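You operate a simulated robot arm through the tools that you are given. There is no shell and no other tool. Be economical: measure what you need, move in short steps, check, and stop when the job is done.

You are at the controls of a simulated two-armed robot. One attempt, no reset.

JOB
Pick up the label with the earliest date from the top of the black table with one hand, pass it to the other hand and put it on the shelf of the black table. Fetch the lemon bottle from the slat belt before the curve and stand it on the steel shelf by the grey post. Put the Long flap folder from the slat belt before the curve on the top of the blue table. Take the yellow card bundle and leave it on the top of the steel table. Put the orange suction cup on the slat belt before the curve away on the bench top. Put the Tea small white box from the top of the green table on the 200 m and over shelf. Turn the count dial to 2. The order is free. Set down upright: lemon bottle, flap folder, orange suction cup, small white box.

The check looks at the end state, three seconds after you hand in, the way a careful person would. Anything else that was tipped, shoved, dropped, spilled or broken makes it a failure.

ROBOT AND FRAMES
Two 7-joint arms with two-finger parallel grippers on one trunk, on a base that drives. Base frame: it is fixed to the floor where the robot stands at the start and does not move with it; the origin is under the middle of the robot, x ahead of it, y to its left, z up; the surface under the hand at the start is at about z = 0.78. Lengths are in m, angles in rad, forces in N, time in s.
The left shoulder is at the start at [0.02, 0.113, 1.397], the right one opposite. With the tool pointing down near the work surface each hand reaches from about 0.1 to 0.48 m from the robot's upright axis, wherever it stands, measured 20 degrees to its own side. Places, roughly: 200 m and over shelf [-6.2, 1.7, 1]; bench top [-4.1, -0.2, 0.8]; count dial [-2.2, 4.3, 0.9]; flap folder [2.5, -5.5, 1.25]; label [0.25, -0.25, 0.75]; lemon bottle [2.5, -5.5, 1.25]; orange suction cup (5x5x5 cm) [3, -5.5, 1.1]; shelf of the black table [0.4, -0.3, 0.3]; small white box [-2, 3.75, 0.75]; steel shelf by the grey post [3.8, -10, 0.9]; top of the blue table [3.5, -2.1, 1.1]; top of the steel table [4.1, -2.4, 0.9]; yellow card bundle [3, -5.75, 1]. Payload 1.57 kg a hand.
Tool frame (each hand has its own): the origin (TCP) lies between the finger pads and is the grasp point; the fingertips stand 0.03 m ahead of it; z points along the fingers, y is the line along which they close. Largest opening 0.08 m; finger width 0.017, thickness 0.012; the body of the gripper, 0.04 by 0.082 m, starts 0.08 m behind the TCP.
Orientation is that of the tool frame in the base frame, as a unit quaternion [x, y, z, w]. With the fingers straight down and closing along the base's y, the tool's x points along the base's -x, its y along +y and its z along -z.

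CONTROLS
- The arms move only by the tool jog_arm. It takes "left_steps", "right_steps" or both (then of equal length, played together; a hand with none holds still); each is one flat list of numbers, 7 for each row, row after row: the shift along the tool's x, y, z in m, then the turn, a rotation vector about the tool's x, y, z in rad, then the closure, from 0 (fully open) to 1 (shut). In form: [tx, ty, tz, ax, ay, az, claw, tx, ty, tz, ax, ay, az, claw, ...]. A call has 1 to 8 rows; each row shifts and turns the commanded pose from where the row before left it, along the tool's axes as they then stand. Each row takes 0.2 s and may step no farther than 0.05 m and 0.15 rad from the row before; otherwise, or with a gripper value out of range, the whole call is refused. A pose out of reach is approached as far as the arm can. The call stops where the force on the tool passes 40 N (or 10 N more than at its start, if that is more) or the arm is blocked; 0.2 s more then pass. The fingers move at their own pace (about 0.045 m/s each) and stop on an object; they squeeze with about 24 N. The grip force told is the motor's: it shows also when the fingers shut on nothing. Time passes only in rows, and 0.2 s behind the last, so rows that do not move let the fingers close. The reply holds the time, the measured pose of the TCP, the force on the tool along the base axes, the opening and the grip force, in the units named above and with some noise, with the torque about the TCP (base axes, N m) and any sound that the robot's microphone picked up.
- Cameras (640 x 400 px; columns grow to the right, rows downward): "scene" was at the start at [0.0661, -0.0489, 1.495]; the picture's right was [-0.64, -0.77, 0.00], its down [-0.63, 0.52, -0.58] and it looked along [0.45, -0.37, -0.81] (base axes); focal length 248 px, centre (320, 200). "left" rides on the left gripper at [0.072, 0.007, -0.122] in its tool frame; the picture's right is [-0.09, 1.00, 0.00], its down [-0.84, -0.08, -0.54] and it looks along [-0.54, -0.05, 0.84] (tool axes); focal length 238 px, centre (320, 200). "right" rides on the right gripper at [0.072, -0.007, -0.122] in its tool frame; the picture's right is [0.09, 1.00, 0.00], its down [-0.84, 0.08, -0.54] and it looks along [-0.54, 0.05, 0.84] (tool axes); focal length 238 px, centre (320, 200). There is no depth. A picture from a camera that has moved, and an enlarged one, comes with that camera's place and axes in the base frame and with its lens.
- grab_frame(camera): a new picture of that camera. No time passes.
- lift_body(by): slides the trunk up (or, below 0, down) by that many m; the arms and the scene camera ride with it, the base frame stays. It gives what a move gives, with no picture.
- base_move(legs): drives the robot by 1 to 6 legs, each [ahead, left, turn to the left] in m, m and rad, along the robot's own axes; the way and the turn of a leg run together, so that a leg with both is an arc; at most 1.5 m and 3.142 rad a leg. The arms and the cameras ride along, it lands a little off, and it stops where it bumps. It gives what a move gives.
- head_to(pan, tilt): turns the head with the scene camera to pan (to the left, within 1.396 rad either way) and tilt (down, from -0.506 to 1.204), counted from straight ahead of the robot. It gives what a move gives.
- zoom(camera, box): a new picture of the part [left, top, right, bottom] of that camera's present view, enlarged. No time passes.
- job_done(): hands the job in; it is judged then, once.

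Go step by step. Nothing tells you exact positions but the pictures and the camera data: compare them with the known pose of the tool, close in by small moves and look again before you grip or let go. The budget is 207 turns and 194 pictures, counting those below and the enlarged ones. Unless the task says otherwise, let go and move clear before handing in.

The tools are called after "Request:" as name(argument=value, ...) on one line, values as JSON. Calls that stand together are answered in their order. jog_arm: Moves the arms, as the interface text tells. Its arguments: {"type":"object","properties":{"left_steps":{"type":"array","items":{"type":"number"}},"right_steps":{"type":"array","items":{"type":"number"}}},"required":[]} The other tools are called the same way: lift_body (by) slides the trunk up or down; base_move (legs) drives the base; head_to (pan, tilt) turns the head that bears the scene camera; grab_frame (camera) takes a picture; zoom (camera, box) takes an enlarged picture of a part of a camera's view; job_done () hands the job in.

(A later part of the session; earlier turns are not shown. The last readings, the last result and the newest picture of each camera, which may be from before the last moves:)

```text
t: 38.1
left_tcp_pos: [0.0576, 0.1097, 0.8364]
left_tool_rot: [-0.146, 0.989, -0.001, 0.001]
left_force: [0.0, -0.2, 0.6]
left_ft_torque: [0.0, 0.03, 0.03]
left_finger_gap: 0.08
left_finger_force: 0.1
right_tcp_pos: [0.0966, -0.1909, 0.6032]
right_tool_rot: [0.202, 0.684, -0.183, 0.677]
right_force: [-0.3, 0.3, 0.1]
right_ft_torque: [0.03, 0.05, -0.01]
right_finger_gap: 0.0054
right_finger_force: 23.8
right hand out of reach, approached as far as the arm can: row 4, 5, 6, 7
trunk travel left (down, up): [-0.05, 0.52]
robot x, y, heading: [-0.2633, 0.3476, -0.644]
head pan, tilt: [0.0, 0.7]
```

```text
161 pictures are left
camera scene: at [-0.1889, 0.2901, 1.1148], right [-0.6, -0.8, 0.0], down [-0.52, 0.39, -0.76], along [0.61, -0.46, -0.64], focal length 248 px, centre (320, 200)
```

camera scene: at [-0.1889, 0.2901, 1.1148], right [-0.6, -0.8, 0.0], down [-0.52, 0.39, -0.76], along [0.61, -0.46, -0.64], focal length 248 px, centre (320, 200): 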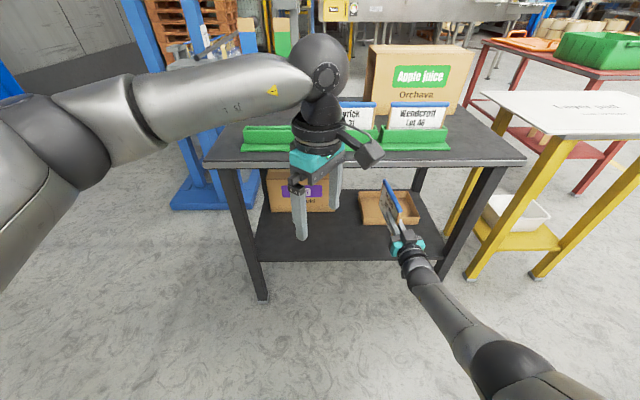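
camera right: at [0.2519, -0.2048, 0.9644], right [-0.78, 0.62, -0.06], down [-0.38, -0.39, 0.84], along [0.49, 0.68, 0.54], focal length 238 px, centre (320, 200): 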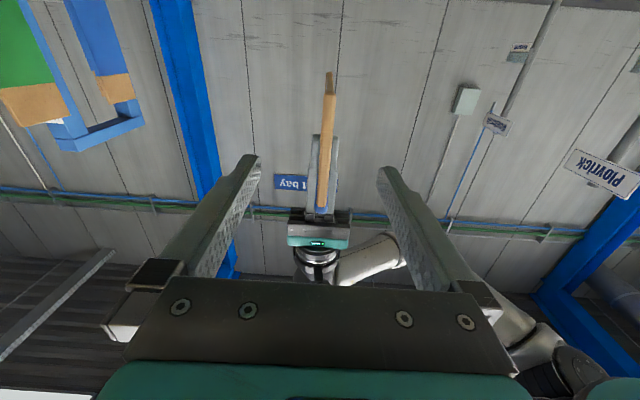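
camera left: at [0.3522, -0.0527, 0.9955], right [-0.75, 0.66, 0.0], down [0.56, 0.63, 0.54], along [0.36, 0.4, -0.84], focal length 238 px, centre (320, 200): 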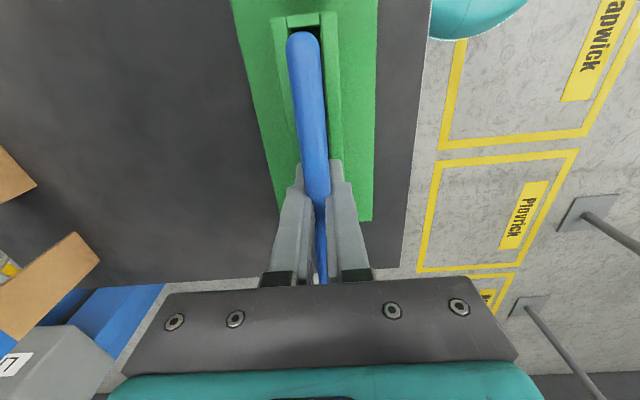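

The shelf holds a carton at the back left and a tray at the back right; the front middle is free. I'll pitch the right hand down about 30°, retract it a little, and roll the label flat.

Request:
lift_body(by=-0.05)

Request:
jog_arm(right_steps=[0.03, 0, -0.025, 0, 0.13, 0, 1, 0.03, 0, -0.025, 0, 0.13, 0, 1, 0.03, 0, -0.025, 0, 0.13, 0, 1, 0.03, 0, -0.025, 0, 0.13, 0, 1, 0, 0, 0, 0, 0, -0.15, 1, 0, 0, 0, 0, 0, -0.15, 1, 0, 0, 0, 0, 0, -0.15, 1, 0, 0, 0, 0, 0, -0.15, 1])

Request:
jog_arm(right_steps=[0, 0, 0, 0, 0, -0.15, 1, 0, 0, 0, 0, 0, -0.15, 1, 0, 0, 0, 0, 0, -0.15, 1, 0, 0, 0, 0, 0, -0.15, 1, 0, 0, 0, 0, 0, -0.15, 1, 0, 0, 0, 0, 0, -0.15, 1])

Request:
grab_frame(camera="scene")

```text
t: 39.0
left_tcp_pos: [0.0581, 0.1098, 0.7865]
left_tool_rot: [-0.146, 0.989, 0.0, 0.001]
left_force: [-0.1, 0.1, 0.5]
left_ft_torque: [-0.01, 0.04, 0.03]
left_finger_gap: 0.0799
left_finger_force: 0.1
right_tcp_pos: [0.0963, -0.1916, 0.5533]
right_tool_rot: [0.202, 0.685, -0.182, 0.676]
right_force: [0.4, -1.3, -0.3]
right_ft_torque: [0.01, 0.03, 0.02]
right_finger_gap: 0.0052
right_finger_force: 24.1
trunk travel left (down, up): [0.0, 0.57]
robot x, y, heading: [-0.2656, 0.3499, -0.643]
head pan, tilt: [0.0, 0.7]
```

```text
t: 40.8
left_tcp_pos: [0.0572, 0.1089, 0.7854]
left_tool_rot: [-0.146, 0.989, 0.0, -0.001]
left_force: [0.0, -0.3, 0.1]
left_ft_torque: [0.0, -0.02, 0.04]
left_finger_gap: 0.08
left_finger_force: 0.0
right_tcp_pos: [-0.0148, -0.2299, 0.4639]
right_tool_rot: [-0.018, 0.873, -0.248, 0.419]
right_force: [0.0, 0.0, 0.3]
right_ft_torque: [0.01, 0.03, 0.03]
right_finger_gap: 0.0055
right_finger_force: 23.6
right hand out of reach, approached as far as the arm can: row 2, 5, 6, 7, 8
trunk travel left (down, up): [0.0, 0.57]
robot x, y, heading: [-0.2613, 0.3484, -0.646]
head pan, tilt: [0.0, 0.7]
```

```text
t: 42.2
left_tcp_pos: [0.0562, 0.1098, 0.7856]
left_tool_rot: [-0.145, 0.989, 0.0, 0.0]
left_force: [-1.0, 0.1, 0.0]
left_ft_torque: [0.03, -0.09, 0.01]
left_finger_gap: 0.08
left_finger_force: 0.1
right_tcp_pos: [0.0237, -0.3427, 0.5834]
right_tool_rot: [-0.373, 0.787, -0.409, 0.274]
right_force: [-1.0, -0.3, 0.5]
right_ft_torque: [0.01, 0.0, 0.04]
right_finger_gap: 0.0053
right_finger_force: 24.2
right hand out of reach, approached as far as the arm can: row 1, 2, 3, 4, 5, 6
trunk travel left (down, up): [0.0, 0.57]
robot x, y, heading: [-0.2658, 0.3471, -0.643]
head pan, tilt: [0.0, 0.7]
```

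```text
160 pictures are left
camera scene: at [-0.1901, 0.2893, 1.0648], right [-0.6, -0.8, 0.0], down [-0.51, 0.39, -0.77], along [0.61, -0.46, -0.64], focal length 248 px, centre (320, 200)
```

scene: 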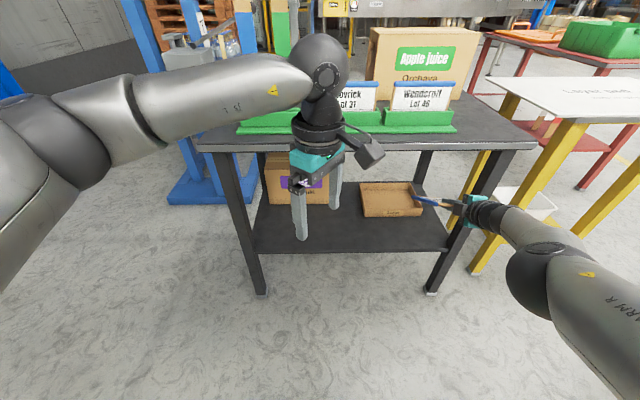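

The −90° roll hits a joint limit. I'll undo it and try rolling the other way.

Request:
jog_arm(right_steps=[0, 0, 0, 0, 0, 0.15, 1, 0, 0, 0, 0, 0, 0.15, 1, 0, 0, 0, 0, 0, 0.15, 1, 0, 0, 0, 0, 0, 0.15, 1, 0, 0, 0, 0, 0, 0.15, 1, 0, 0, 0, 0, 0, 0.15, 1, 0, 0, 0, 0, 0, 0.15, 1, 0, 0, 0, 0, 0, 0.15, 1])

Request:
jog_arm(right_steps=[0, 0, 0, 0, 0, 0.15, 1, 0, 0, 0, 0, 0, 0.15, 1, 0, 0, 0, 0, 0, 0.15, 1, 0, 0, 0, 0, 0, 0.15, 1, 0, 0, 0, 0, 0, 0.15, 1, 0, 0, 0, 0, 0, 0.15, 1])

Request:
grab_frame(camera="scene")

```text
t: 44.0
left_tcp_pos: [0.0567, 0.1113, 0.7867]
left_tool_rot: [-0.146, 0.989, 0.0, -0.001]
left_force: [0.1, -1.3, 0.0]
left_ft_torque: [0.0, -0.01, 0.01]
left_finger_gap: 0.0799
left_finger_force: 0.0
right_tcp_pos: [0.0233, -0.3426, 0.5818]
right_tool_rot: [0.138, 0.859, -0.181, 0.458]
right_force: [0.7, 0.3, -1.0]
right_ft_torque: [0.0, 0.03, -0.02]
right_finger_gap: 0.0053
right_finger_force: 24.3
trunk travel left (down, up): [0.0, 0.57]
robot x, y, heading: [-0.265, 0.3504, -0.648]
head pan, tilt: [0.0, 0.7]
```

```text
t: 45.4
left_tcp_pos: [0.0576, 0.11, 0.7865]
left_tool_rot: [-0.146, 0.989, 0.0, 0.0]
left_force: [0.2, -0.1, 0.3]
left_ft_torque: [0.0, 0.0, -0.01]
left_finger_gap: 0.0803
left_finger_force: 0.2
right_tcp_pos: [0.0226, -0.3438, 0.5824]
right_tool_rot: [0.498, 0.714, 0.035, 0.491]
right_force: [0.3, 0.0, 0.5]
right_ft_torque: [0.02, 0.03, 0.01]
right_finger_gap: 0.0055
right_finger_force: 24.0
trunk travel left (down, up): [0.0, 0.57]
robot x, y, heading: [-0.267, 0.3509, -0.646]
head pan, tilt: [0.0, 0.7]
```

```text
159 pictures are left
camera scene: at [-0.1891, 0.2898, 1.0648], right [-0.6, -0.8, 0.0], down [-0.52, 0.39, -0.76], along [0.61, -0.46, -0.64], focal length 248 px, centre (320, 200)
```

scene: 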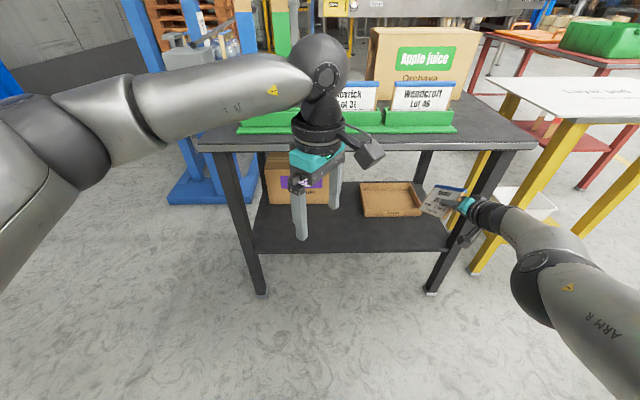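

That roll works. I'll finish it and bring the hand left, down and back.

Request:
jog_arm(right_steps=[0, 0, 0, 0, 0, 0.15, 1, 0, 0, 0, 0, 0, 0.15, 1, 0, 0, 0, 0, 0, 0.15, 1, 0, 0, 0, 0, 0, 0.15, 1])

Request:
jog_arm(right_steps=[0.0315, -0.031, -0.0075, 0, 0, 0, 1, 0.0315, -0.031, -0.0075, 0, 0, 0, 1, 0.0315, -0.031, -0.0075, 0, 0, 0, 1, 0.0315, -0.031, -0.0075, 0, 0, 0, 1, 0.0315, -0.031, -0.0075, 0, 0, 0, 1])

Request:
grab_frame(camera="scene")

```text
t: 46.4
left_tcp_pos: [0.0567, 0.1115, 0.7863]
left_tool_rot: [-0.147, 0.989, 0.0, -0.001]
left_force: [0.6, -0.2, 0.1]
left_ft_torque: [0.01, 0.03, 0.01]
left_finger_gap: 0.0801
left_finger_force: 0.0
right_tcp_pos: [0.0237, -0.3427, 0.5816]
right_tool_rot: [0.687, 0.535, 0.179, 0.457]
right_force: [-0.7, 0.4, 0.2]
right_ft_torque: [0.01, 0.02, -0.01]
right_finger_gap: 0.0053
right_finger_force: 24.3
trunk travel left (down, up): [0.0, 0.57]
robot x, y, heading: [-0.262, 0.3468, -0.644]
head pan, tilt: [0.0, 0.7]
```

```text
t: 47.6
left_tcp_pos: [0.0563, 0.1103, 0.7864]
left_tool_rot: [-0.146, 0.989, 0.0, 0.0]
left_force: [0.4, 0.5, 0.2]
left_ft_torque: [0.01, 0.05, 0.03]
left_finger_gap: 0.0803
left_finger_force: 0.1
right_tcp_pos: [-0.0195, -0.214, 0.4106]
right_tool_rot: [0.686, 0.536, 0.179, 0.459]
right_force: [-1.0, 0.5, 0.7]
right_ft_torque: [0.04, 0.05, -0.03]
right_finger_gap: 0.0057
right_finger_force: 23.9
right hand out of reach, approached as far as the arm can: row 1, 2, 3, 4
trunk travel left (down, up): [0.0, 0.57]
robot x, y, heading: [-0.2632, 0.3507, -0.646]
head pan, tilt: [0.0, 0.7]
```

```text
158 pictures are left
camera scene: at [-0.1891, 0.2898, 1.0648], right [-0.6, -0.8, 0.0], down [-0.52, 0.39, -0.76], along [0.61, -0.46, -0.64], focal length 248 px, centre (320, 200)
```

scene: 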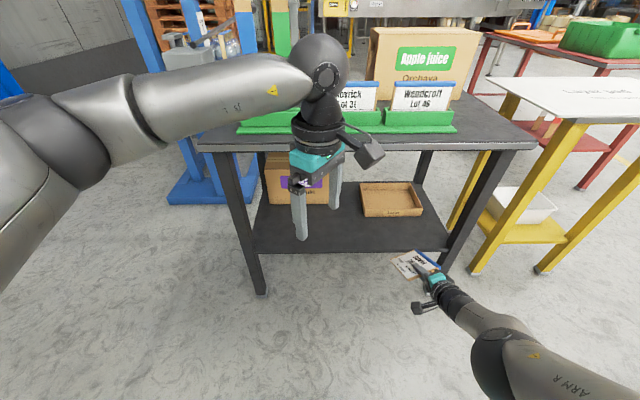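

The label is nearly flat and pitched 30° down, but too far right. I'll level the roll, raise the left hand, shift the base left 0.2 m, and look again.

Request:
jog_arm(left_steps=[0, 0, -0.045, 0, 0, 0, 0, 0, 0, -0.045, 0, 0, 0, 0, 0, 0, -0.045, 0, 0, 0, 0, 0, 0, -0.045, 0, 0, 0, 0], right_steps=[0, 0, 0, 0, 0, 0.12, 1, 0, 0, 0, 0, 0, 0.12, 1, 0, 0, 0, 0, 0, 0, 1, 0, 0, 0, 0, 0, 0, 1])

Request:
base_move(legs=[[0, 0.19, 0]])

Request:
grab_frame(camera="scene")

Request:
grab_frame(camera="right")

```text
t: 48.6
left_tcp_pos: [0.0584, 0.11, 0.9667]
left_tool_rot: [-0.145, 0.989, 0.0, 0.0]
left_force: [0.3, -0.1, -0.7]
left_ft_torque: [-0.01, 0.0, -0.02]
left_finger_gap: 0.08
left_finger_force: 0.0
right_tcp_pos: [-0.0193, -0.2135, 0.412]
right_tool_rot: [0.745, 0.451, 0.233, 0.433]
right_force: [0.2, 0.7, 0.7]
right_ft_torque: [-0.02, 0.04, 0.0]
right_finger_gap: 0.0053
right_finger_force: 24.1
trunk travel left (down, up): [0.0, 0.57]
robot x, y, heading: [-0.266, 0.3484, -0.644]
head pan, tilt: [0.0, 0.7]
```

```text
t: 50.2
left_tcp_pos: [0.1723, 0.2635, 0.9662]
left_tool_rot: [-0.145, 0.989, 0.0, 0.0]
left_force: [0.0, 0.6, 0.5]
left_ft_torque: [-0.01, 0.03, -0.03]
left_finger_gap: 0.0799
left_finger_force: 0.0
right_tcp_pos: [0.0939, -0.0588, 0.4119]
right_tool_rot: [0.745, 0.451, 0.231, 0.435]
right_force: [-0.2, 0.0, 0.7]
right_ft_torque: [0.03, 0.07, 0.01]
right_finger_gap: 0.0053
right_finger_force: 23.8
trunk travel left (down, up): [0.0, 0.57]
robot x, y, heading: [-0.147, 0.5038, -0.646]
head pan, tilt: [0.0, 0.7]
```

```text
157 pictures are left
camera scene: at [-0.0737, 0.4435, 1.0648], right [-0.6, -0.8, 0.0], down [-0.52, 0.39, -0.76], along [0.61, -0.46, -0.64], focal length 248 px, centre (320, 200)
```

scene: 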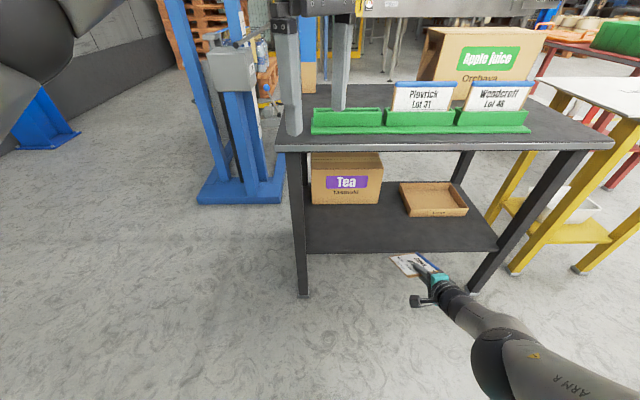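

```text
156 pictures are left
camera right: at [0.0371, 0.058, 0.4657], right [0.51, -0.14, 0.85], down [-0.77, -0.51, 0.38], along [0.38, -0.85, -0.37], focal length 238 px, centre (320, 200)
```

right: 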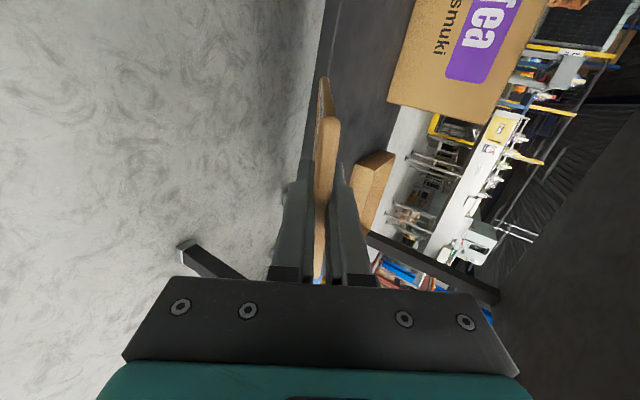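

The label is lined up between the tray and the left side. I'll drive forward 0.13 m and check the height against the shelf.

Request:
base_move(legs=[[0.13, 0, 0]])

Request:
head_to(pan=-0.4, tilt=0.85)

Request:
grab_frame(camera="scene")

Request:
grab_frame(camera="right")

```text
t: 51.5
left_tcp_pos: [0.2762, 0.1851, 0.9665]
left_tool_rot: [-0.146, 0.989, 0.0, 0.0]
left_force: [0.1, 0.9, 0.5]
left_ft_torque: [-0.04, -0.01, 0.01]
left_finger_gap: 0.0801
left_finger_force: 0.0
right_tcp_pos: [0.1982, -0.1383, 0.4114]
right_tool_rot: [0.745, 0.45, 0.232, 0.434]
right_force: [0.3, -0.6, 0.0]
right_ft_torque: [-0.01, 0.0, -0.01]
right_finger_gap: 0.0052
right_finger_force: 23.8
trunk travel left (down, up): [0.0, 0.57]
robot x, y, heading: [-0.0485, 0.4271, -0.646]
head pan, tilt: [0.0, 0.7]
```

```text
t: 52.4
left_tcp_pos: [0.2762, 0.1857, 0.9658]
left_tool_rot: [-0.145, 0.989, 0.0, 0.0]
left_force: [0.0, 0.6, 0.7]
left_ft_torque: [-0.02, 0.01, -0.01]
left_finger_gap: 0.0803
left_finger_force: 0.1
right_tcp_pos: [0.1983, -0.1371, 0.4118]
right_tool_rot: [0.746, 0.449, 0.232, 0.434]
right_force: [-0.7, 0.3, -0.5]
right_ft_torque: [0.03, 0.03, 0.02]
right_finger_gap: 0.0052
right_finger_force: 24.0
trunk travel left (down, up): [0.0, 0.57]
robot x, y, heading: [-0.0423, 0.4272, -0.647]
head pan, tilt: [-0.4, 0.85]
```

```text
155 pictures are left
camera scene: at [0.0016, 0.3489, 1.0525], right [-0.86, -0.5, 0.0], down [-0.38, 0.65, -0.66], along [0.33, -0.57, -0.75], focal length 248 px, centre (320, 200)
```

scene: 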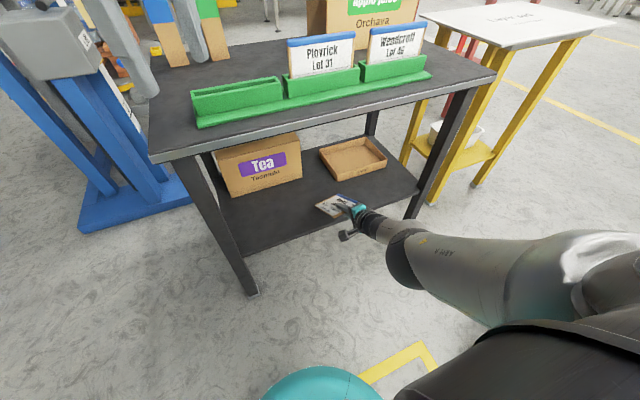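

```text
154 pictures are left
camera right: at [0.1405, -0.0202, 0.4656], right [0.51, -0.14, 0.85], down [-0.77, -0.51, 0.38], along [0.38, -0.85, -0.37], focal length 238 px, centre (320, 200)
```

right: 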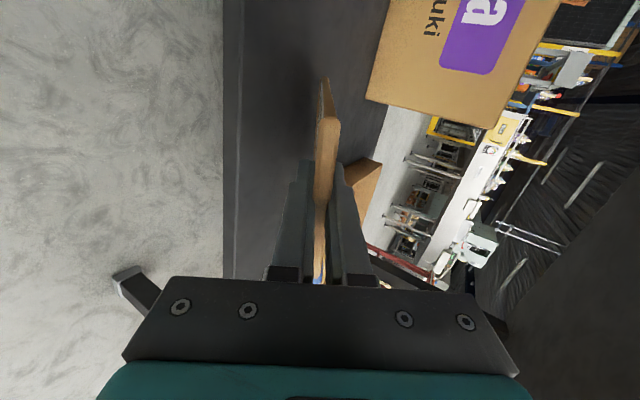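

The shelf edge fits n≈0.274, z≈0.30. I'll drive 0.13 m further in.

Request:
base_move(legs=[[0.13, 0, 0]])

Request:
grab_frame(camera="scene")

Request:
grab_frame(camera="right")

```text
t: 53.6
left_tcp_pos: [0.3802, 0.1071, 0.9653]
left_tool_rot: [-0.144, 0.99, 0.0, 0.001]
left_force: [-0.1, 0.6, 0.6]
left_ft_torque: [-0.01, -0.02, 0.01]
left_finger_gap: 0.0799
left_finger_force: 0.1
right_tcp_pos: [0.3022, -0.2154, 0.4129]
right_tool_rot: [0.746, 0.45, 0.231, 0.434]
right_force: [0.5, 0.4, 0.9]
right_ft_torque: [0.04, 0.02, 0.0]
right_finger_gap: 0.0056
right_finger_force: 24.0
trunk travel left (down, up): [0.0, 0.57]
robot x, y, heading: [0.0572, 0.3483, -0.65]
head pan, tilt: [-0.4, 0.85]
```

```text
153 pictures are left
camera scene: at [0.1054, 0.2706, 1.0525], right [-0.87, -0.5, 0.0], down [-0.38, 0.65, -0.66], along [0.33, -0.57, -0.75], focal length 248 px, centre (320, 200)
```

scene: 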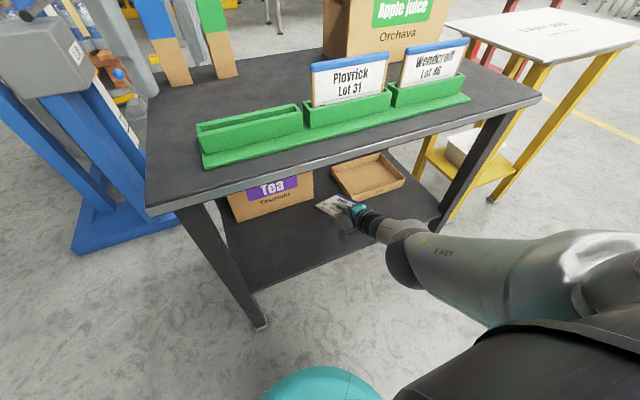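

```text
152 pictures are left
camera right: at [0.2443, -0.0986, 0.4657], right [0.51, -0.14, 0.85], down [-0.77, -0.51, 0.38], along [0.38, -0.85, -0.37], focal length 238 px, centre (320, 200)
```

right: 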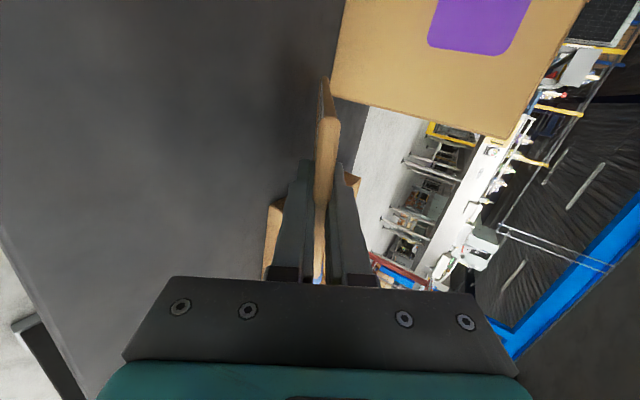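

The label is over the shelf front, clear of the carton and tray. I'll lower it gently in small steps.

Request:
jog_arm(right_steps=[0.0007, -0.0128, 0.0078, 0, 0, 0, 1, 0.0007, -0.0128, 0.0078, 0, 0, 0, 1, 0.0004, -0.007, 0.0042, 0, 0, 0, 1])

Request:
zoom(camera="scene", box=[220, 150, 460, 300])

```text
t: 54.5
left_tcp_pos: [0.38, 0.1073, 0.9659]
left_tool_rot: [-0.144, 0.99, 0.0, 0.0]
left_force: [-0.1, -0.8, 0.0]
left_ft_torque: [-0.03, 0.03, -0.03]
left_finger_gap: 0.0801
left_finger_force: 0.0
right_tcp_pos: [0.3031, -0.2167, 0.4118]
right_tool_rot: [0.745, 0.45, 0.231, 0.434]
right_force: [-0.8, -0.6, -0.2]
right_ft_torque: [0.0, 0.05, 0.02]
right_finger_gap: 0.0054
right_finger_force: 24.1
right hand out of reach, approached as far as the arm can: row 1, 2, 3
trunk travel left (down, up): [0.0, 0.57]
robot x, y, heading: [0.0588, 0.3509, -0.652]
head pan, tilt: [-0.4, 0.85]
```

```text
2.67 times, centred on (340, 225) of scene
camera zoom: at [0.1055, 0.2705, 1.0525], right [-0.87, -0.5, 0.0], down [-0.38, 0.65, -0.66], along [0.33, -0.57, -0.75], focal length 663 px, centre (267, 133)
```

zoom: 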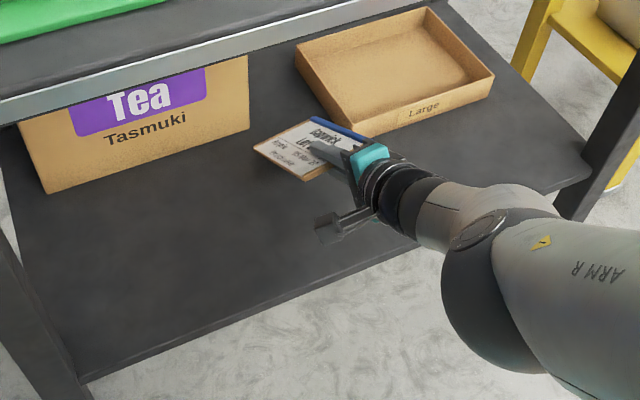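

It can't reach lower from this stretch. I'll pull back 8 cm while lowering, then check.

Request:
jog_arm(right_steps=[0.0034, -0.0204, -0.0108, 0, 0, 0, 1, 0.0034, -0.0204, -0.0108, 0, 0, 0, 1, 0.0034, -0.0204, -0.0108, 0, 0, 0, 1])

```text
t: 55.2
left_tcp_pos: [0.3785, 0.1069, 0.9662]
left_tool_rot: [-0.144, 0.99, -0.001, 0.0]
left_force: [0.7, -1.3, -0.9]
left_ft_torque: [0.01, 0.03, 0.0]
left_finger_gap: 0.0799
left_finger_force: 0.1
right_tcp_pos: [0.2566, -0.185, 0.3761]
right_tool_rot: [0.744, 0.448, 0.232, 0.439]
right_force: [3.0, -1.3, 10.6]
right_ft_torque: [-0.39, -1.36, -0.2]
right_finger_gap: 0.0113
right_finger_force: 23.8
right hand out of reach, approached as far as the arm can: row 2
trunk travel left (down, up): [0.0, 0.57]
robot x, y, heading: [0.0578, 0.3469, -0.644]
head pan, tilt: [-0.4, 0.85]
```

Contact: the label's far edge touches the shelf. I'll look before releasing.

Request:
zoom(camera="scene", box=[220, 150, 460, 300])

Request:
grab_frame(camera="right")

```text
2.67 times, centred on (340, 225) of scene
camera zoom: at [0.1052, 0.2711, 1.0527], right [-0.87, -0.5, 0.0], down [-0.38, 0.65, -0.66], along [0.33, -0.57, -0.75], focal length 663 px, centre (267, 133)
```

zoom: 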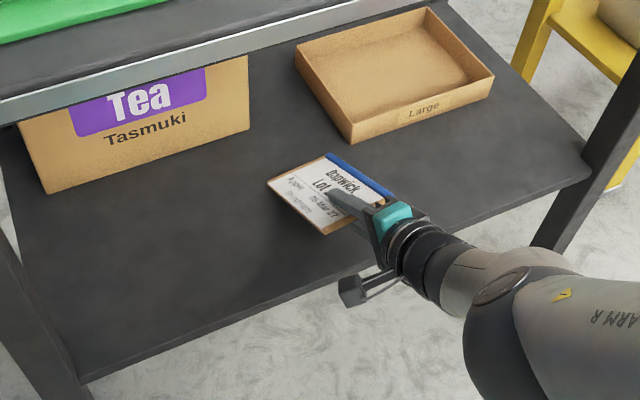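

```text
149 pictures are left
camera right: at [0.1982, -0.0661, 0.4283], right [0.51, -0.13, 0.85], down [-0.77, -0.51, 0.38], along [0.38, -0.85, -0.36], focal length 238 px, centre (320, 200)
```

right: 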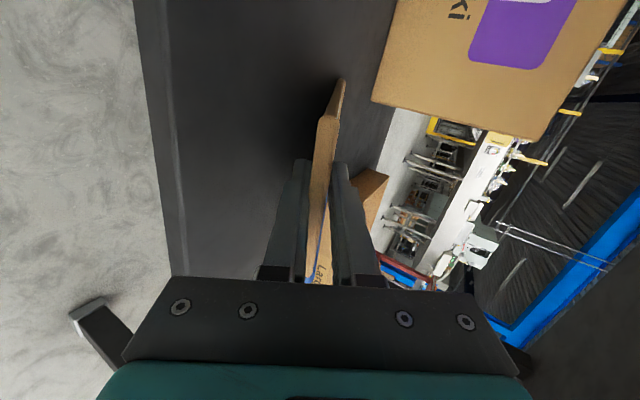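

I want the label about 5 cm further in. I'll raise it 1.5 cm, drive forward 0.05, then lower again.

Request:
jog_arm(right_steps=[-0.0007, 0.0128, -0.0078, 0, 0, 0, 1])

Request:
base_move(legs=[[0.055, 0, 0]])

Request:
jog_arm(right_steps=[0.0005, -0.0085, 0.0052, 0, 0, 0, 1, 0.0002, -0.0034, 0.0021, 0, 0, 0, 1])

Request:
grab_frame(camera="right")

```text
t: 55.6
left_tcp_pos: [0.3803, 0.1082, 0.9683]
left_tool_rot: [-0.144, 0.99, -0.001, 0.0]
left_force: [0.7, -0.1, -0.1]
left_ft_torque: [0.02, -0.02, 0.0]
left_finger_gap: 0.0801
left_finger_force: 0.0
right_tcp_pos: [0.2585, -0.1872, 0.3787]
right_tool_rot: [0.745, 0.449, 0.233, 0.435]
right_force: [-2.6, 3.0, 13.0]
right_ft_torque: [-0.1, -1.41, 0.34]
right_finger_gap: 0.01
right_finger_force: 24.0
right hand out of reach, approached as far as the arm can: row 1
trunk travel left (down, up): [0.0, 0.57]
robot x, y, heading: [0.0553, 0.3447, -0.646]
head pan, tilt: [-0.4, 0.85]
```

```text
t: 56.6
left_tcp_pos: [0.4248, 0.0748, 0.967]
left_tool_rot: [-0.144, 0.99, -0.001, 0.0]
left_force: [-0.2, -0.2, -0.4]
left_ft_torque: [0.05, 0.05, -0.01]
left_finger_gap: 0.0798
left_finger_force: 0.0
right_tcp_pos: [0.3034, -0.223, 0.3784]
right_tool_rot: [0.744, 0.449, 0.232, 0.436]
right_force: [3.0, -3.7, 10.0]
right_ft_torque: [-0.39, -1.33, -0.24]
right_finger_gap: 0.0099
right_finger_force: 24.3
trunk travel left (down, up): [0.0, 0.57]
robot x, y, heading: [0.1014, 0.3143, -0.645]
head pan, tilt: [-0.4, 0.85]
```

```text
t: 57.2
left_tcp_pos: [0.4242, 0.074, 0.9678]
left_tool_rot: [-0.144, 0.99, -0.001, 0.001]
left_force: [0.3, 0.4, 0.2]
left_ft_torque: [-0.03, 0.01, -0.04]
left_finger_gap: 0.0797
left_finger_force: 0.0
right_tcp_pos: [0.3071, -0.2212, 0.3769]
right_tool_rot: [0.744, 0.448, 0.232, 0.438]
right_force: [-4.0, -3.3, 13.3]
right_ft_torque: [-0.5, -1.35, -0.47]
right_finger_gap: 0.0101
right_finger_force: 24.1
right hand out of reach, approached as far as the arm can: row 1
trunk travel left (down, up): [0.0, 0.57]
robot x, y, heading: [0.1004, 0.3131, -0.649]
head pan, tilt: [-0.4, 0.85]
```

```text
148 pictures are left
camera right: at [0.2489, -0.1031, 0.4301], right [0.51, -0.14, 0.85], down [-0.78, -0.5, 0.38], along [0.38, -0.85, -0.36], focal length 238 px, centre (320, 200)
```

right: 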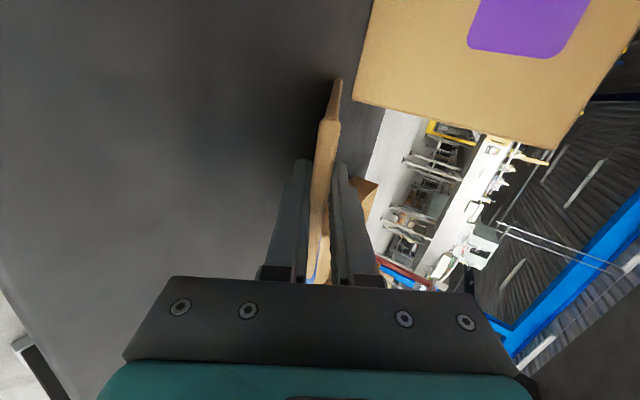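

The label's far edge rests about 6 cm in from the shelf front. I'll open partway and back the base out horizontally.

Request:
jog_arm(right_steps=[0, 0, 0, 0, 0, 0, 0.6, 0, 0, 0, 0, 0, 0, 0.6, 0, 0, 0, 0, 0, 0, 0.6])

Request:
grab_frame(camera="right")

Request:
zoom(camera="scene", box=[220, 150, 460, 300])

```text
t: 58.0
left_tcp_pos: [0.424, 0.0735, 0.966]
left_tool_rot: [-0.144, 0.99, 0.0, 0.0]
left_force: [0.2, 0.2, -0.2]
left_ft_torque: [0.01, 0.02, -0.03]
left_finger_gap: 0.0798
left_finger_force: 0.1
right_tcp_pos: [0.3073, -0.2192, 0.3741]
right_tool_rot: [0.745, 0.449, 0.232, 0.435]
right_force: [-0.2, -0.2, 0.1]
right_ft_torque: [0.0, 0.03, 0.01]
right_finger_gap: 0.032
right_finger_force: 0.2
trunk travel left (down, up): [0.0, 0.57]
robot x, y, heading: [0.1071, 0.3139, -0.647]
head pan, tilt: [-0.4, 0.85]
```

```text
147 pictures are left
camera right: at [0.249, -0.1012, 0.4285], right [0.51, -0.14, 0.85], down [-0.77, -0.51, 0.38], along [0.38, -0.85, -0.36], focal length 238 px, centre (320, 200)
```

right: 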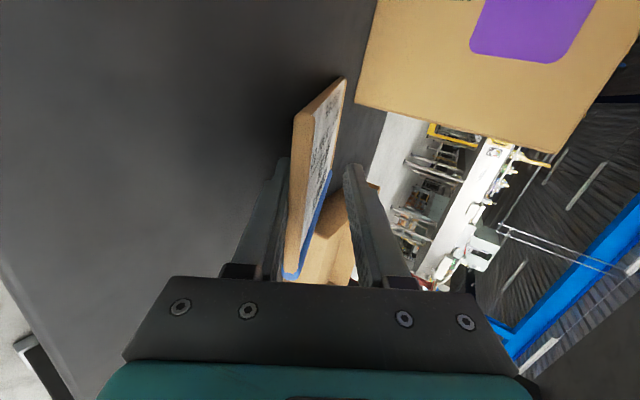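

```text
2.67 times, centred on (340, 225) of scene
camera zoom: at [0.1503, 0.2368, 1.0525], right [-0.86, -0.5, 0.0], down [-0.38, 0.65, -0.66], along [0.33, -0.57, -0.75], focal length 663 px, centre (267, 133)
```

zoom: 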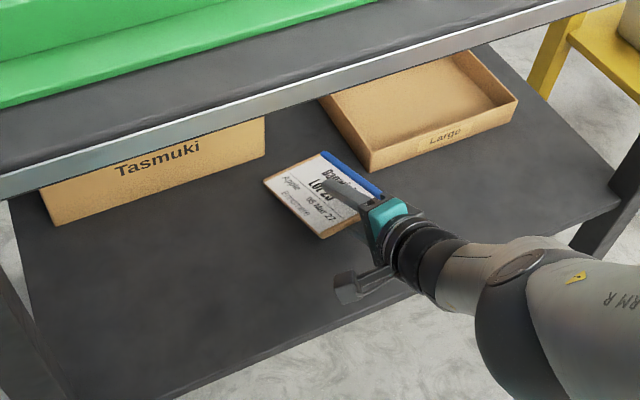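

The label is free, with its lower edge resting on the shelf. I'll back the base straight out.

Request:
base_move(legs=[[-0.2, 0, 0], [-0.2, 0, 0]])

Request:
grab_frame(camera="scene")

```text
t: 60.8
left_tcp_pos: [0.1027, 0.3144, 0.9659]
left_tool_rot: [-0.145, 0.989, 0.0, 0.0]
left_force: [-0.2, 0.9, 0.2]
left_ft_torque: [-0.02, 0.0, -0.01]
left_finger_gap: 0.0802
left_finger_force: 0.2
right_tcp_pos: [-0.014, 0.0222, 0.3745]
right_tool_rot: [0.745, 0.449, 0.232, 0.435]
right_force: [-0.1, 0.1, 0.3]
right_ft_torque: [0.01, 0.02, 0.02]
right_finger_gap: 0.0321
right_finger_force: 0.1
trunk travel left (down, up): [0.0, 0.57]
robot x, y, heading: [-0.2228, 0.5553, -0.644]
head pan, tilt: [-0.4, 0.85]
```

```text
145 pictures are left
camera scene: at [-0.1712, 0.4788, 1.0525], right [-0.86, -0.5, 0.0], down [-0.38, 0.65, -0.66], along [0.33, -0.57, -0.75], focal length 248 px, centre (320, 200)
```

scene: 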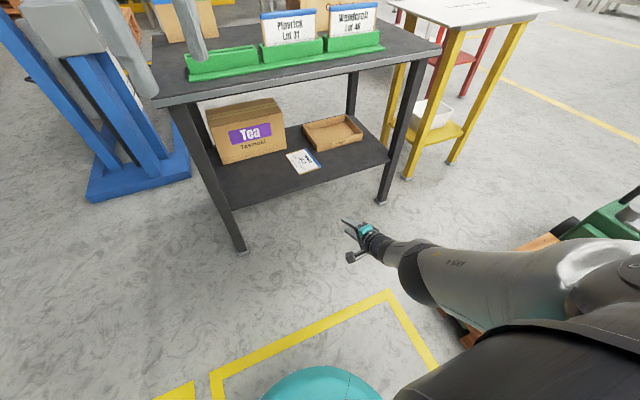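

The label lies flat on the shelf. I'll raise the trunk and bring the right hand back to a fingers-down pose.

Request:
lift_body(by=0.4)

Request:
jog_arm(right_steps=[0, 0, -0.02, 0.14, 0, 0, 0, 0, 0, -0.02, 0.14, 0, 0, 0, 0, 0, -0.02, 0.14, 0, 0, 0, 0, 0, -0.02, 0.14, 0, 0, 0, 0, 0, 0, 0.14, 0, 0, 0, 0, 0, 0, 0.14, 0, 0, 0, 0, 0, 0, 0.13, 0, 0, 0])

Request:
jog_arm(right_steps=[0, 0, 0, 0, 0, -0.149, 0, 0, 0, 0, 0, 0, -0.149, 0, 0, 0, 0, 0, 0, -0.149, 0, 0, 0, 0, 0, 0, -0.149, 0, 0, 0, 0, 0, 0, -0.149, 0, 0, 0, 0, 0, 0, -0.149, 0, 0, 0, 0, 0, 0, -0.149, 0, 0, 0, 0, 0, 0, -0.149, 0])

Request:
grab_frame(camera="scene")

```text
t: 64.6
left_tcp_pos: [0.1035, 0.3142, 1.367]
left_tool_rot: [-0.146, 0.989, 0.0, 0.0]
left_force: [0.4, -0.7, -0.1]
left_ft_torque: [0.0, -0.03, -0.01]
left_finger_gap: 0.0801
left_finger_force: 0.2
right_tcp_pos: [-0.0129, 0.023, 0.7747]
right_tool_rot: [0.745, 0.449, 0.232, 0.436]
right_force: [-0.4, 0.4, -0.6]
right_ft_torque: [0.02, 0.01, -0.04]
right_finger_gap: 0.032
right_finger_force: 0.0
trunk travel left (down, up): [-0.4, 0.17]
robot x, y, heading: [-0.219, 0.5522, -0.646]
head pan, tilt: [-0.4, 0.85]
```

```text
t: 66.2
left_tcp_pos: [0.1026, 0.316, 1.3663]
left_tool_rot: [-0.145, 0.989, 0.0, 0.0]
left_force: [0.6, 0.4, 0.1]
left_ft_torque: [0.01, 0.01, -0.03]
left_finger_gap: 0.08
left_finger_force: 0.0
right_tcp_pos: [-0.0502, 0.0055, 0.7552]
right_tool_rot: [0.838, 0.5, 0.1, 0.196]
right_force: [-0.4, 0.4, 0.3]
right_ft_torque: [0.02, 0.01, 0.07]
right_finger_gap: 0.08
right_finger_force: 0.0
right hand out of reach, approached as far as the arm can: row 1, 2, 3, 4, 5, 6, 7
trunk travel left (down, up): [-0.4, 0.17]
robot x, y, heading: [-0.2172, 0.5527, -0.643]
head pan, tilt: [-0.4, 0.85]
```

```text
t: 68.0
left_tcp_pos: [0.1028, 0.3158, 1.3676]
left_tool_rot: [-0.145, 0.989, 0.001, 0.001]
left_force: [-0.9, -0.1, -0.3]
left_ft_torque: [0.0, 0.0, -0.02]
left_finger_gap: 0.0797
left_finger_force: 0.1
right_tcp_pos: [-0.0502, 0.0062, 0.7551]
right_tool_rot: [0.411, 0.885, -0.027, 0.218]
right_force: [-0.1, 0.4, -0.2]
right_ft_torque: [0.01, -0.02, 0.01]
right_finger_gap: 0.0802
right_finger_force: 0.2
trunk travel left (down, up): [-0.4, 0.17]
robot x, y, heading: [-0.2187, 0.5534, -0.644]
head pan, tilt: [-0.4, 0.85]
```

```text
144 pictures are left
camera scene: at [-0.1713, 0.4789, 1.4525], right [-0.86, -0.5, 0.0], down [-0.38, 0.65, -0.66], along [0.33, -0.57, -0.75], focal length 248 px, centre (320, 200)
```

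scene: 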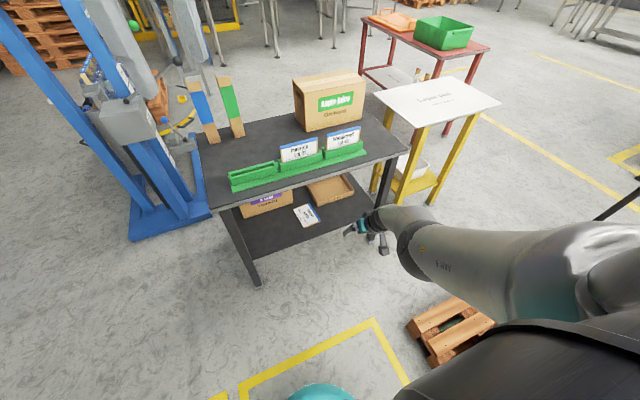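

I'll finish squaring the right hand and raise it.

Request:
jog_arm(right_steps=[0, 0, 0, 0.022, 0.109, -0.055, 0, 0, 0, 0, 0.022, 0.109, -0.055, 0, 0, 0, 0, 0.022, 0.109, -0.055, 0, 0, 0, 0, 0.022, 0.109, -0.055, 0])

Request:
jog_arm(right_steps=[0.0186, 0.0129, -0.0429, 0, 0, 0, 0, 0.0186, 0.0129, -0.0429, 0, 0, 0, 0, 0.0186, 0.0129, -0.0429, 0, 0, 0, 0, 0.0186, 0.0129, -0.0429, 0, 0, 0, 0, 0.0186, 0.0129, -0.0429, 0, 0, 0, 0, 0.0186, 0.0129, -0.0429, 0, 0, 0, 0, 0.0186, 0.0129, -0.0429, 0, 0, 0, 0], left_steps=[0, 0, 0.03, 0, 0, -0.1, 0, 0, 0, 0.03, 0, 0, -0.1, 0, 0, 0, 0.03, 0, 0, -0.05, 0, 0, 0, 0.03, 0, 0, 0, 0, 0, 0, 0.03, 0, 0, 0, 0, 0, 0, 0.03, 0, 0, 0, 0, 0, 0, 0.03, 0, 0, 0, 0])

Request:
head_to(pan=1.35, tilt=0.3)

Request:
grab_frame(camera="scene")

```text
t: 69.0
left_tcp_pos: [0.1029, 0.3156, 1.3663]
left_tool_rot: [-0.146, 0.989, 0.001, 0.0]
left_force: [-0.1, 0.8, -0.1]
left_ft_torque: [0.01, -0.03, 0.02]
left_finger_gap: 0.0799
left_finger_force: 0.0
right_tcp_pos: [-0.0894, 0.02, 0.7457]
right_tool_rot: [0.38, 0.909, -0.01, 0.17]
right_force: [0.1, 0.4, -0.6]
right_ft_torque: [-0.01, 0.03, -0.02]
right_finger_gap: 0.0801
right_finger_force: 0.0
right hand out of reach, approached as far as the arm can: row 1, 2, 3, 4
trunk travel left (down, up): [-0.4, 0.17]
robot x, y, heading: [-0.2215, 0.5563, -0.639]
head pan, tilt: [-0.4, 0.85]
```

```text
t: 70.6
left_tcp_pos: [0.1024, 0.3164, 1.1546]
left_tool_rot: [-0.267, 0.964, 0.0, 0.0]
left_force: [0.5, 0.5, -0.4]
left_ft_torque: [-0.02, -0.03, -0.03]
left_finger_gap: 0.0798
left_finger_force: 0.0
right_tcp_pos: [-0.1974, 0.2126, 0.9909]
right_tool_rot: [0.379, 0.91, -0.01, 0.17]
right_force: [-0.3, -1.1, 0.5]
right_ft_torque: [0.03, 0.0, -0.01]
right_finger_gap: 0.0799
right_finger_force: 0.1
right hand out of reach, approached as far as the arm can: row 7
trunk travel left (down, up): [-0.4, 0.17]
robot x, y, heading: [-0.2225, 0.5537, -0.641]
head pan, tilt: [-0.4, 0.85]
```

```text
t: 72.4
left_tcp_pos: [0.1023, 0.3161, 1.1574]
left_tool_rot: [-0.267, 0.964, -0.001, 0.0]
left_force: [-0.2, 0.0, 0.2]
left_ft_torque: [-0.01, 0.01, 0.03]
left_finger_gap: 0.0801
left_finger_force: 0.1
right_tcp_pos: [-0.1966, 0.2125, 0.9901]
right_tool_rot: [0.379, 0.909, -0.01, 0.17]
right_force: [-0.1, 0.8, -0.5]
right_ft_torque: [0.0, 0.0, 0.03]
right_finger_gap: 0.0803
right_finger_force: 0.1
trunk travel left (down, up): [-0.4, 0.17]
robot x, y, heading: [-0.221, 0.5575, -0.645]
head pan, tilt: [1.349, 0.3]
```

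```text
143 pictures are left
camera scene: at [-0.1394, 0.6069, 1.5009], right [0.65, -0.76, 0.0], down [-0.23, -0.19, -0.96], along [0.73, 0.62, -0.3], focal length 248 px, centre (320, 200)
```

scene: 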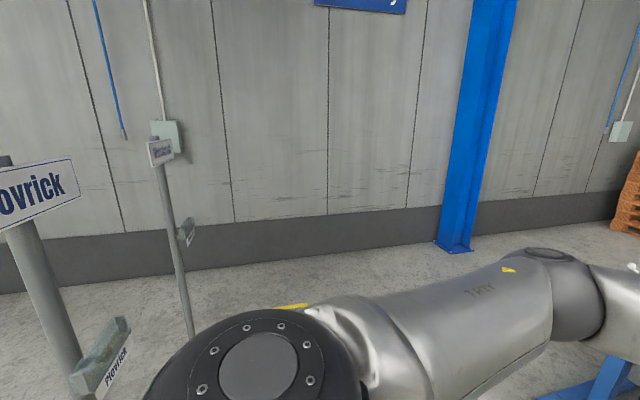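

I'll straighten the right hand and turn left partway to see the signposts around before picking a path to the green table.

Request:
jog_arm(right_steps=[0, 0, 0, 0.03, 0.11, -0.047, 0, 0, 0, 0, 0.03, 0.11, -0.047, 0, 0, 0, 0, 0.03, 0.11, -0.047, 0, 0.015, 0, -0.03, 0, 0, 0, 0, 0.015, 0, -0.03, 0, 0, 0, 0])

Request:
base_move(legs=[[0, 0, 0.9]])

Request:
head_to(pan=1.39, tilt=0.5)

Request:
grab_frame(camera="scene")

```text
t: 73.6
left_tcp_pos: [0.1034, 0.3166, 1.1551]
left_tool_rot: [-0.268, 0.963, 0.0, 0.001]
left_force: [0.3, 0.6, 0.6]
left_ft_torque: [0.0, 0.0, -0.01]
left_finger_gap: 0.0801
left_finger_force: 0.1
right_tcp_pos: [-0.2141, 0.2156, 1.0424]
right_tool_rot: [0.318, 0.948, 0.001, 0.0]
right_force: [0.1, -0.9, 0.0]
right_ft_torque: [0.0, 0.03, -0.02]
right_finger_gap: 0.0799
right_finger_force: 0.0
right hand out of reach, approached as far as the arm can: row 5
trunk travel left (down, up): [-0.4, 0.17]
robot x, y, heading: [-0.2192, 0.553, -0.644]
head pan, tilt: [1.349, 0.3]
```

```text
t: 76.3
left_tcp_pos: [0.1698, 0.6532, 1.156]
left_tool_rot: [-0.654, 0.756, 0.0, -0.001]
left_force: [-0.1, -0.2, -0.4]
left_ft_torque: [-0.03, 0.01, -0.01]
left_finger_gap: 0.08
left_finger_force: 0.1
right_tcp_pos: [0.0484, 0.3434, 1.0417]
right_tool_rot: [-0.118, 0.993, 0.0, -0.001]
right_force: [-0.5, -0.4, -0.3]
right_ft_torque: [-0.01, 0.01, -0.03]
right_finger_gap: 0.0799
right_finger_force: 0.1
trunk travel left (down, up): [-0.4, 0.17]
robot x, y, heading: [-0.2174, 0.5544, 0.242]
head pan, tilt: [1.349, 0.3]
```

```text
t: 77.0
left_tcp_pos: [0.1689, 0.6529, 1.1566]
left_tool_rot: [-0.654, 0.756, 0.001, 0.0]
left_force: [0.6, -0.1, 0.3]
left_ft_torque: [0.0, -0.01, 0.03]
left_finger_gap: 0.0802
left_finger_force: 0.0
right_tcp_pos: [0.0474, 0.3427, 1.0425]
right_tool_rot: [-0.118, 0.993, 0.0, -0.001]
right_force: [0.1, -0.4, -0.1]
right_ft_torque: [0.0, -0.02, 0.02]
right_finger_gap: 0.0799
right_finger_force: 0.1
trunk travel left (down, up): [-0.4, 0.17]
robot x, y, heading: [-0.2178, 0.555, 0.238]
head pan, tilt: [1.389, 0.499]
```

```text
142 pictures are left
camera scene: at [-0.2142, 0.6456, 1.4826], right [1.0, 0.06, 0.0], down [0.03, -0.48, -0.88], along [-0.05, 0.88, -0.48], focal length 248 px, centre (320, 200)
```

scene: 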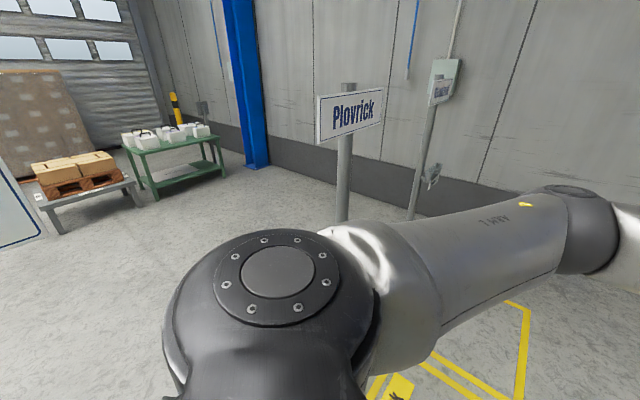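

I now have a consistent layout: sign poles near (-0.65,0.74), (-0.2,1.39) and (0.25,2.0), and the green table around (-2.1,3.6). I'll loop around the poles on the +x side.

Request:
base_move(legs=[[1.09, 0.4, 0], [0, 0, 1.76]])

Request:
head_to(pan=0, tilt=0.3)

Request:
grab_frame(camera="scene")

```text
t: 87.2
left_tcp_pos: [0.5865, 1.5716, 1.1565]
left_tool_rot: [1.0, 0.009, -0.001, 0.0]
left_force: [-0.7, -0.2, 0.5]
left_ft_torque: [-0.04, -0.01, -0.01]
left_finger_gap: 0.0798
left_finger_force: 0.0
right_tcp_pos: [0.9107, 1.5003, 1.0422]
right_tool_rot: [0.833, -0.553, 0.001, 0.0]
right_force: [-0.1, -1.0, 0.0]
right_ft_torque: [-0.04, 0.01, 0.03]
right_finger_gap: 0.0798
right_finger_force: 0.0
trunk travel left (down, up): [-0.4, 0.17]
robot x, y, heading: [0.7429, 1.2065, 1.977]
head pan, tilt: [1.389, 0.499]
```

```text
t: 88.7
left_tcp_pos: [0.5861, 1.5716, 1.1566]
left_tool_rot: [1.0, 0.01, 0.0, -0.001]
left_force: [0.0, 0.9, 0.4]
left_ft_torque: [-0.02, -0.02, 0.0]
left_finger_gap: 0.0799
left_finger_force: 0.1
right_tcp_pos: [0.9113, 1.5016, 1.0423]
right_tool_rot: [0.834, -0.552, 0.0, 0.002]
right_force: [-0.2, 0.9, -0.2]
right_ft_torque: [-0.02, 0.01, -0.02]
right_finger_gap: 0.08
right_finger_force: 0.0
trunk travel left (down, up): [-0.4, 0.17]
robot x, y, heading: [0.7451, 1.2068, 1.976]
head pan, tilt: [0.0, 0.3]
```

```text
141 pictures are left
camera scene: at [0.7052, 1.2972, 1.5009], right [0.92, 0.39, 0.0], down [0.12, -0.27, -0.96], along [-0.38, 0.88, -0.3], focal length 248 px, centre (320, 200)
```

scene: 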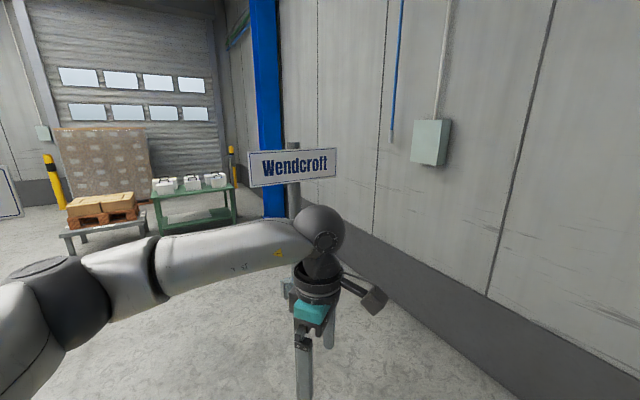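

The Wendcroft pole is ahead with about 1.3 m to the wall behind it. I'll slide right and pass midway between them.

Request:
base_move(legs=[[0, 0, 0.384], [0.37, -0.87, 0], [0.6, 0, 0]])

Request:
grab_frame(camera="scene")

```text
t: 97.8
left_tcp_pos: [0.3999, 2.8065, 1.1561]
left_tool_rot: [0.983, 0.184, 0.001, -0.001]
left_force: [-1.0, 1.2, -0.5]
left_ft_torque: [-0.05, -0.01, 0.0]
left_finger_gap: 0.08
left_finger_force: 0.0
right_tcp_pos: [0.7293, 2.8534, 1.0416]
right_tool_rot: [0.917, -0.398, 0.001, 0.001]
right_force: [-0.4, -0.2, -0.1]
right_ft_torque: [0.01, -0.02, -0.01]
right_finger_gap: 0.0799
right_finger_force: 0.0
trunk travel left (down, up): [-0.4, 0.17]
robot x, y, heading: [0.6746, 2.5179, 2.33]
head pan, tilt: [0.0, 0.3]
```

```text
140 pictures are left
camera scene: at [0.6053, 2.5902, 1.5009], right [0.73, 0.69, 0.0], down [0.2, -0.22, -0.96], along [-0.65, 0.7, -0.3], focal length 248 px, centre (320, 200)
```

scene: 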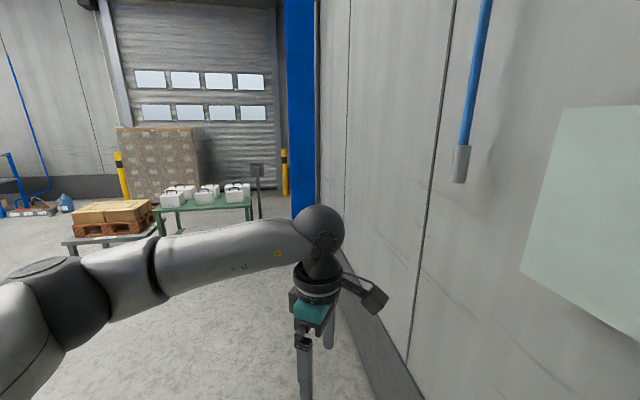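

I'm past the pole. I'll continue toward the green table, stopping short of it.

Request:
base_move(legs=[[0.5, 0, 0], [0.8, 0.9, 0.07]])

Request:
head_to(pan=0, tilt=0.45)

Request:
grab_frame(camera="scene")

```text
t: 99.5
left_tcp_pos: [0.2602, 2.9327, 1.1554]
left_tool_rot: [0.983, 0.185, 0.005, -0.002]
left_force: [1.2, -0.9, -0.1]
left_ft_torque: [0.0, -0.01, -0.03]
left_finger_gap: 0.08
left_finger_force: 0.0
right_tcp_pos: [0.5893, 2.9799, 1.0465]
right_tool_rot: [0.918, -0.398, 0.004, -0.006]
right_force: [0.7, 0.1, 0.1]
right_ft_torque: [0.01, 0.01, 0.02]
right_finger_gap: 0.0797
right_finger_force: 0.1
trunk travel left (down, up): [-0.4, 0.17]
robot x, y, heading: [0.5457, 2.6509, 2.325]
head pan, tilt: [0.0, 0.3]
stopped in leg 1: the robot was blocked; the commanded pose is now the measured one
```

```text
t: 100.2
left_tcp_pos: [0.26, 2.9345, 1.1545]
left_tool_rot: [0.983, 0.184, 0.006, -0.002]
left_force: [0.5, -0.5, 0.1]
left_ft_torque: [-0.02, 0.03, -0.03]
left_finger_gap: 0.0798
left_finger_force: 0.1
right_tcp_pos: [0.5914, 2.9801, 1.0445]
right_tool_rot: [0.917, -0.399, 0.004, -0.005]
right_force: [-0.1, 0.1, 0.9]
right_ft_torque: [-0.01, -0.04, -0.01]
right_finger_gap: 0.0798
right_finger_force: 0.1
trunk travel left (down, up): [-0.4, 0.17]
robot x, y, heading: [0.5455, 2.6541, 2.33]
head pan, tilt: [0.0, 0.45]
```

```text
139 pictures are left
camera scene: at [0.4626, 2.7137, 1.4867], right [0.73, 0.69, 0.01], down [0.31, -0.31, -0.9], along [-0.61, 0.66, -0.44], focal length 248 px, centre (320, 200)
```

scene: 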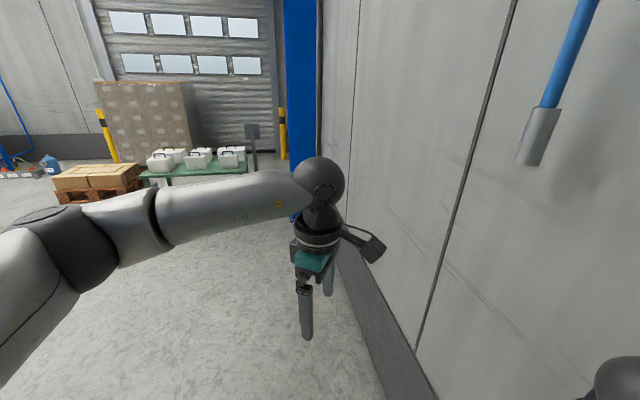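

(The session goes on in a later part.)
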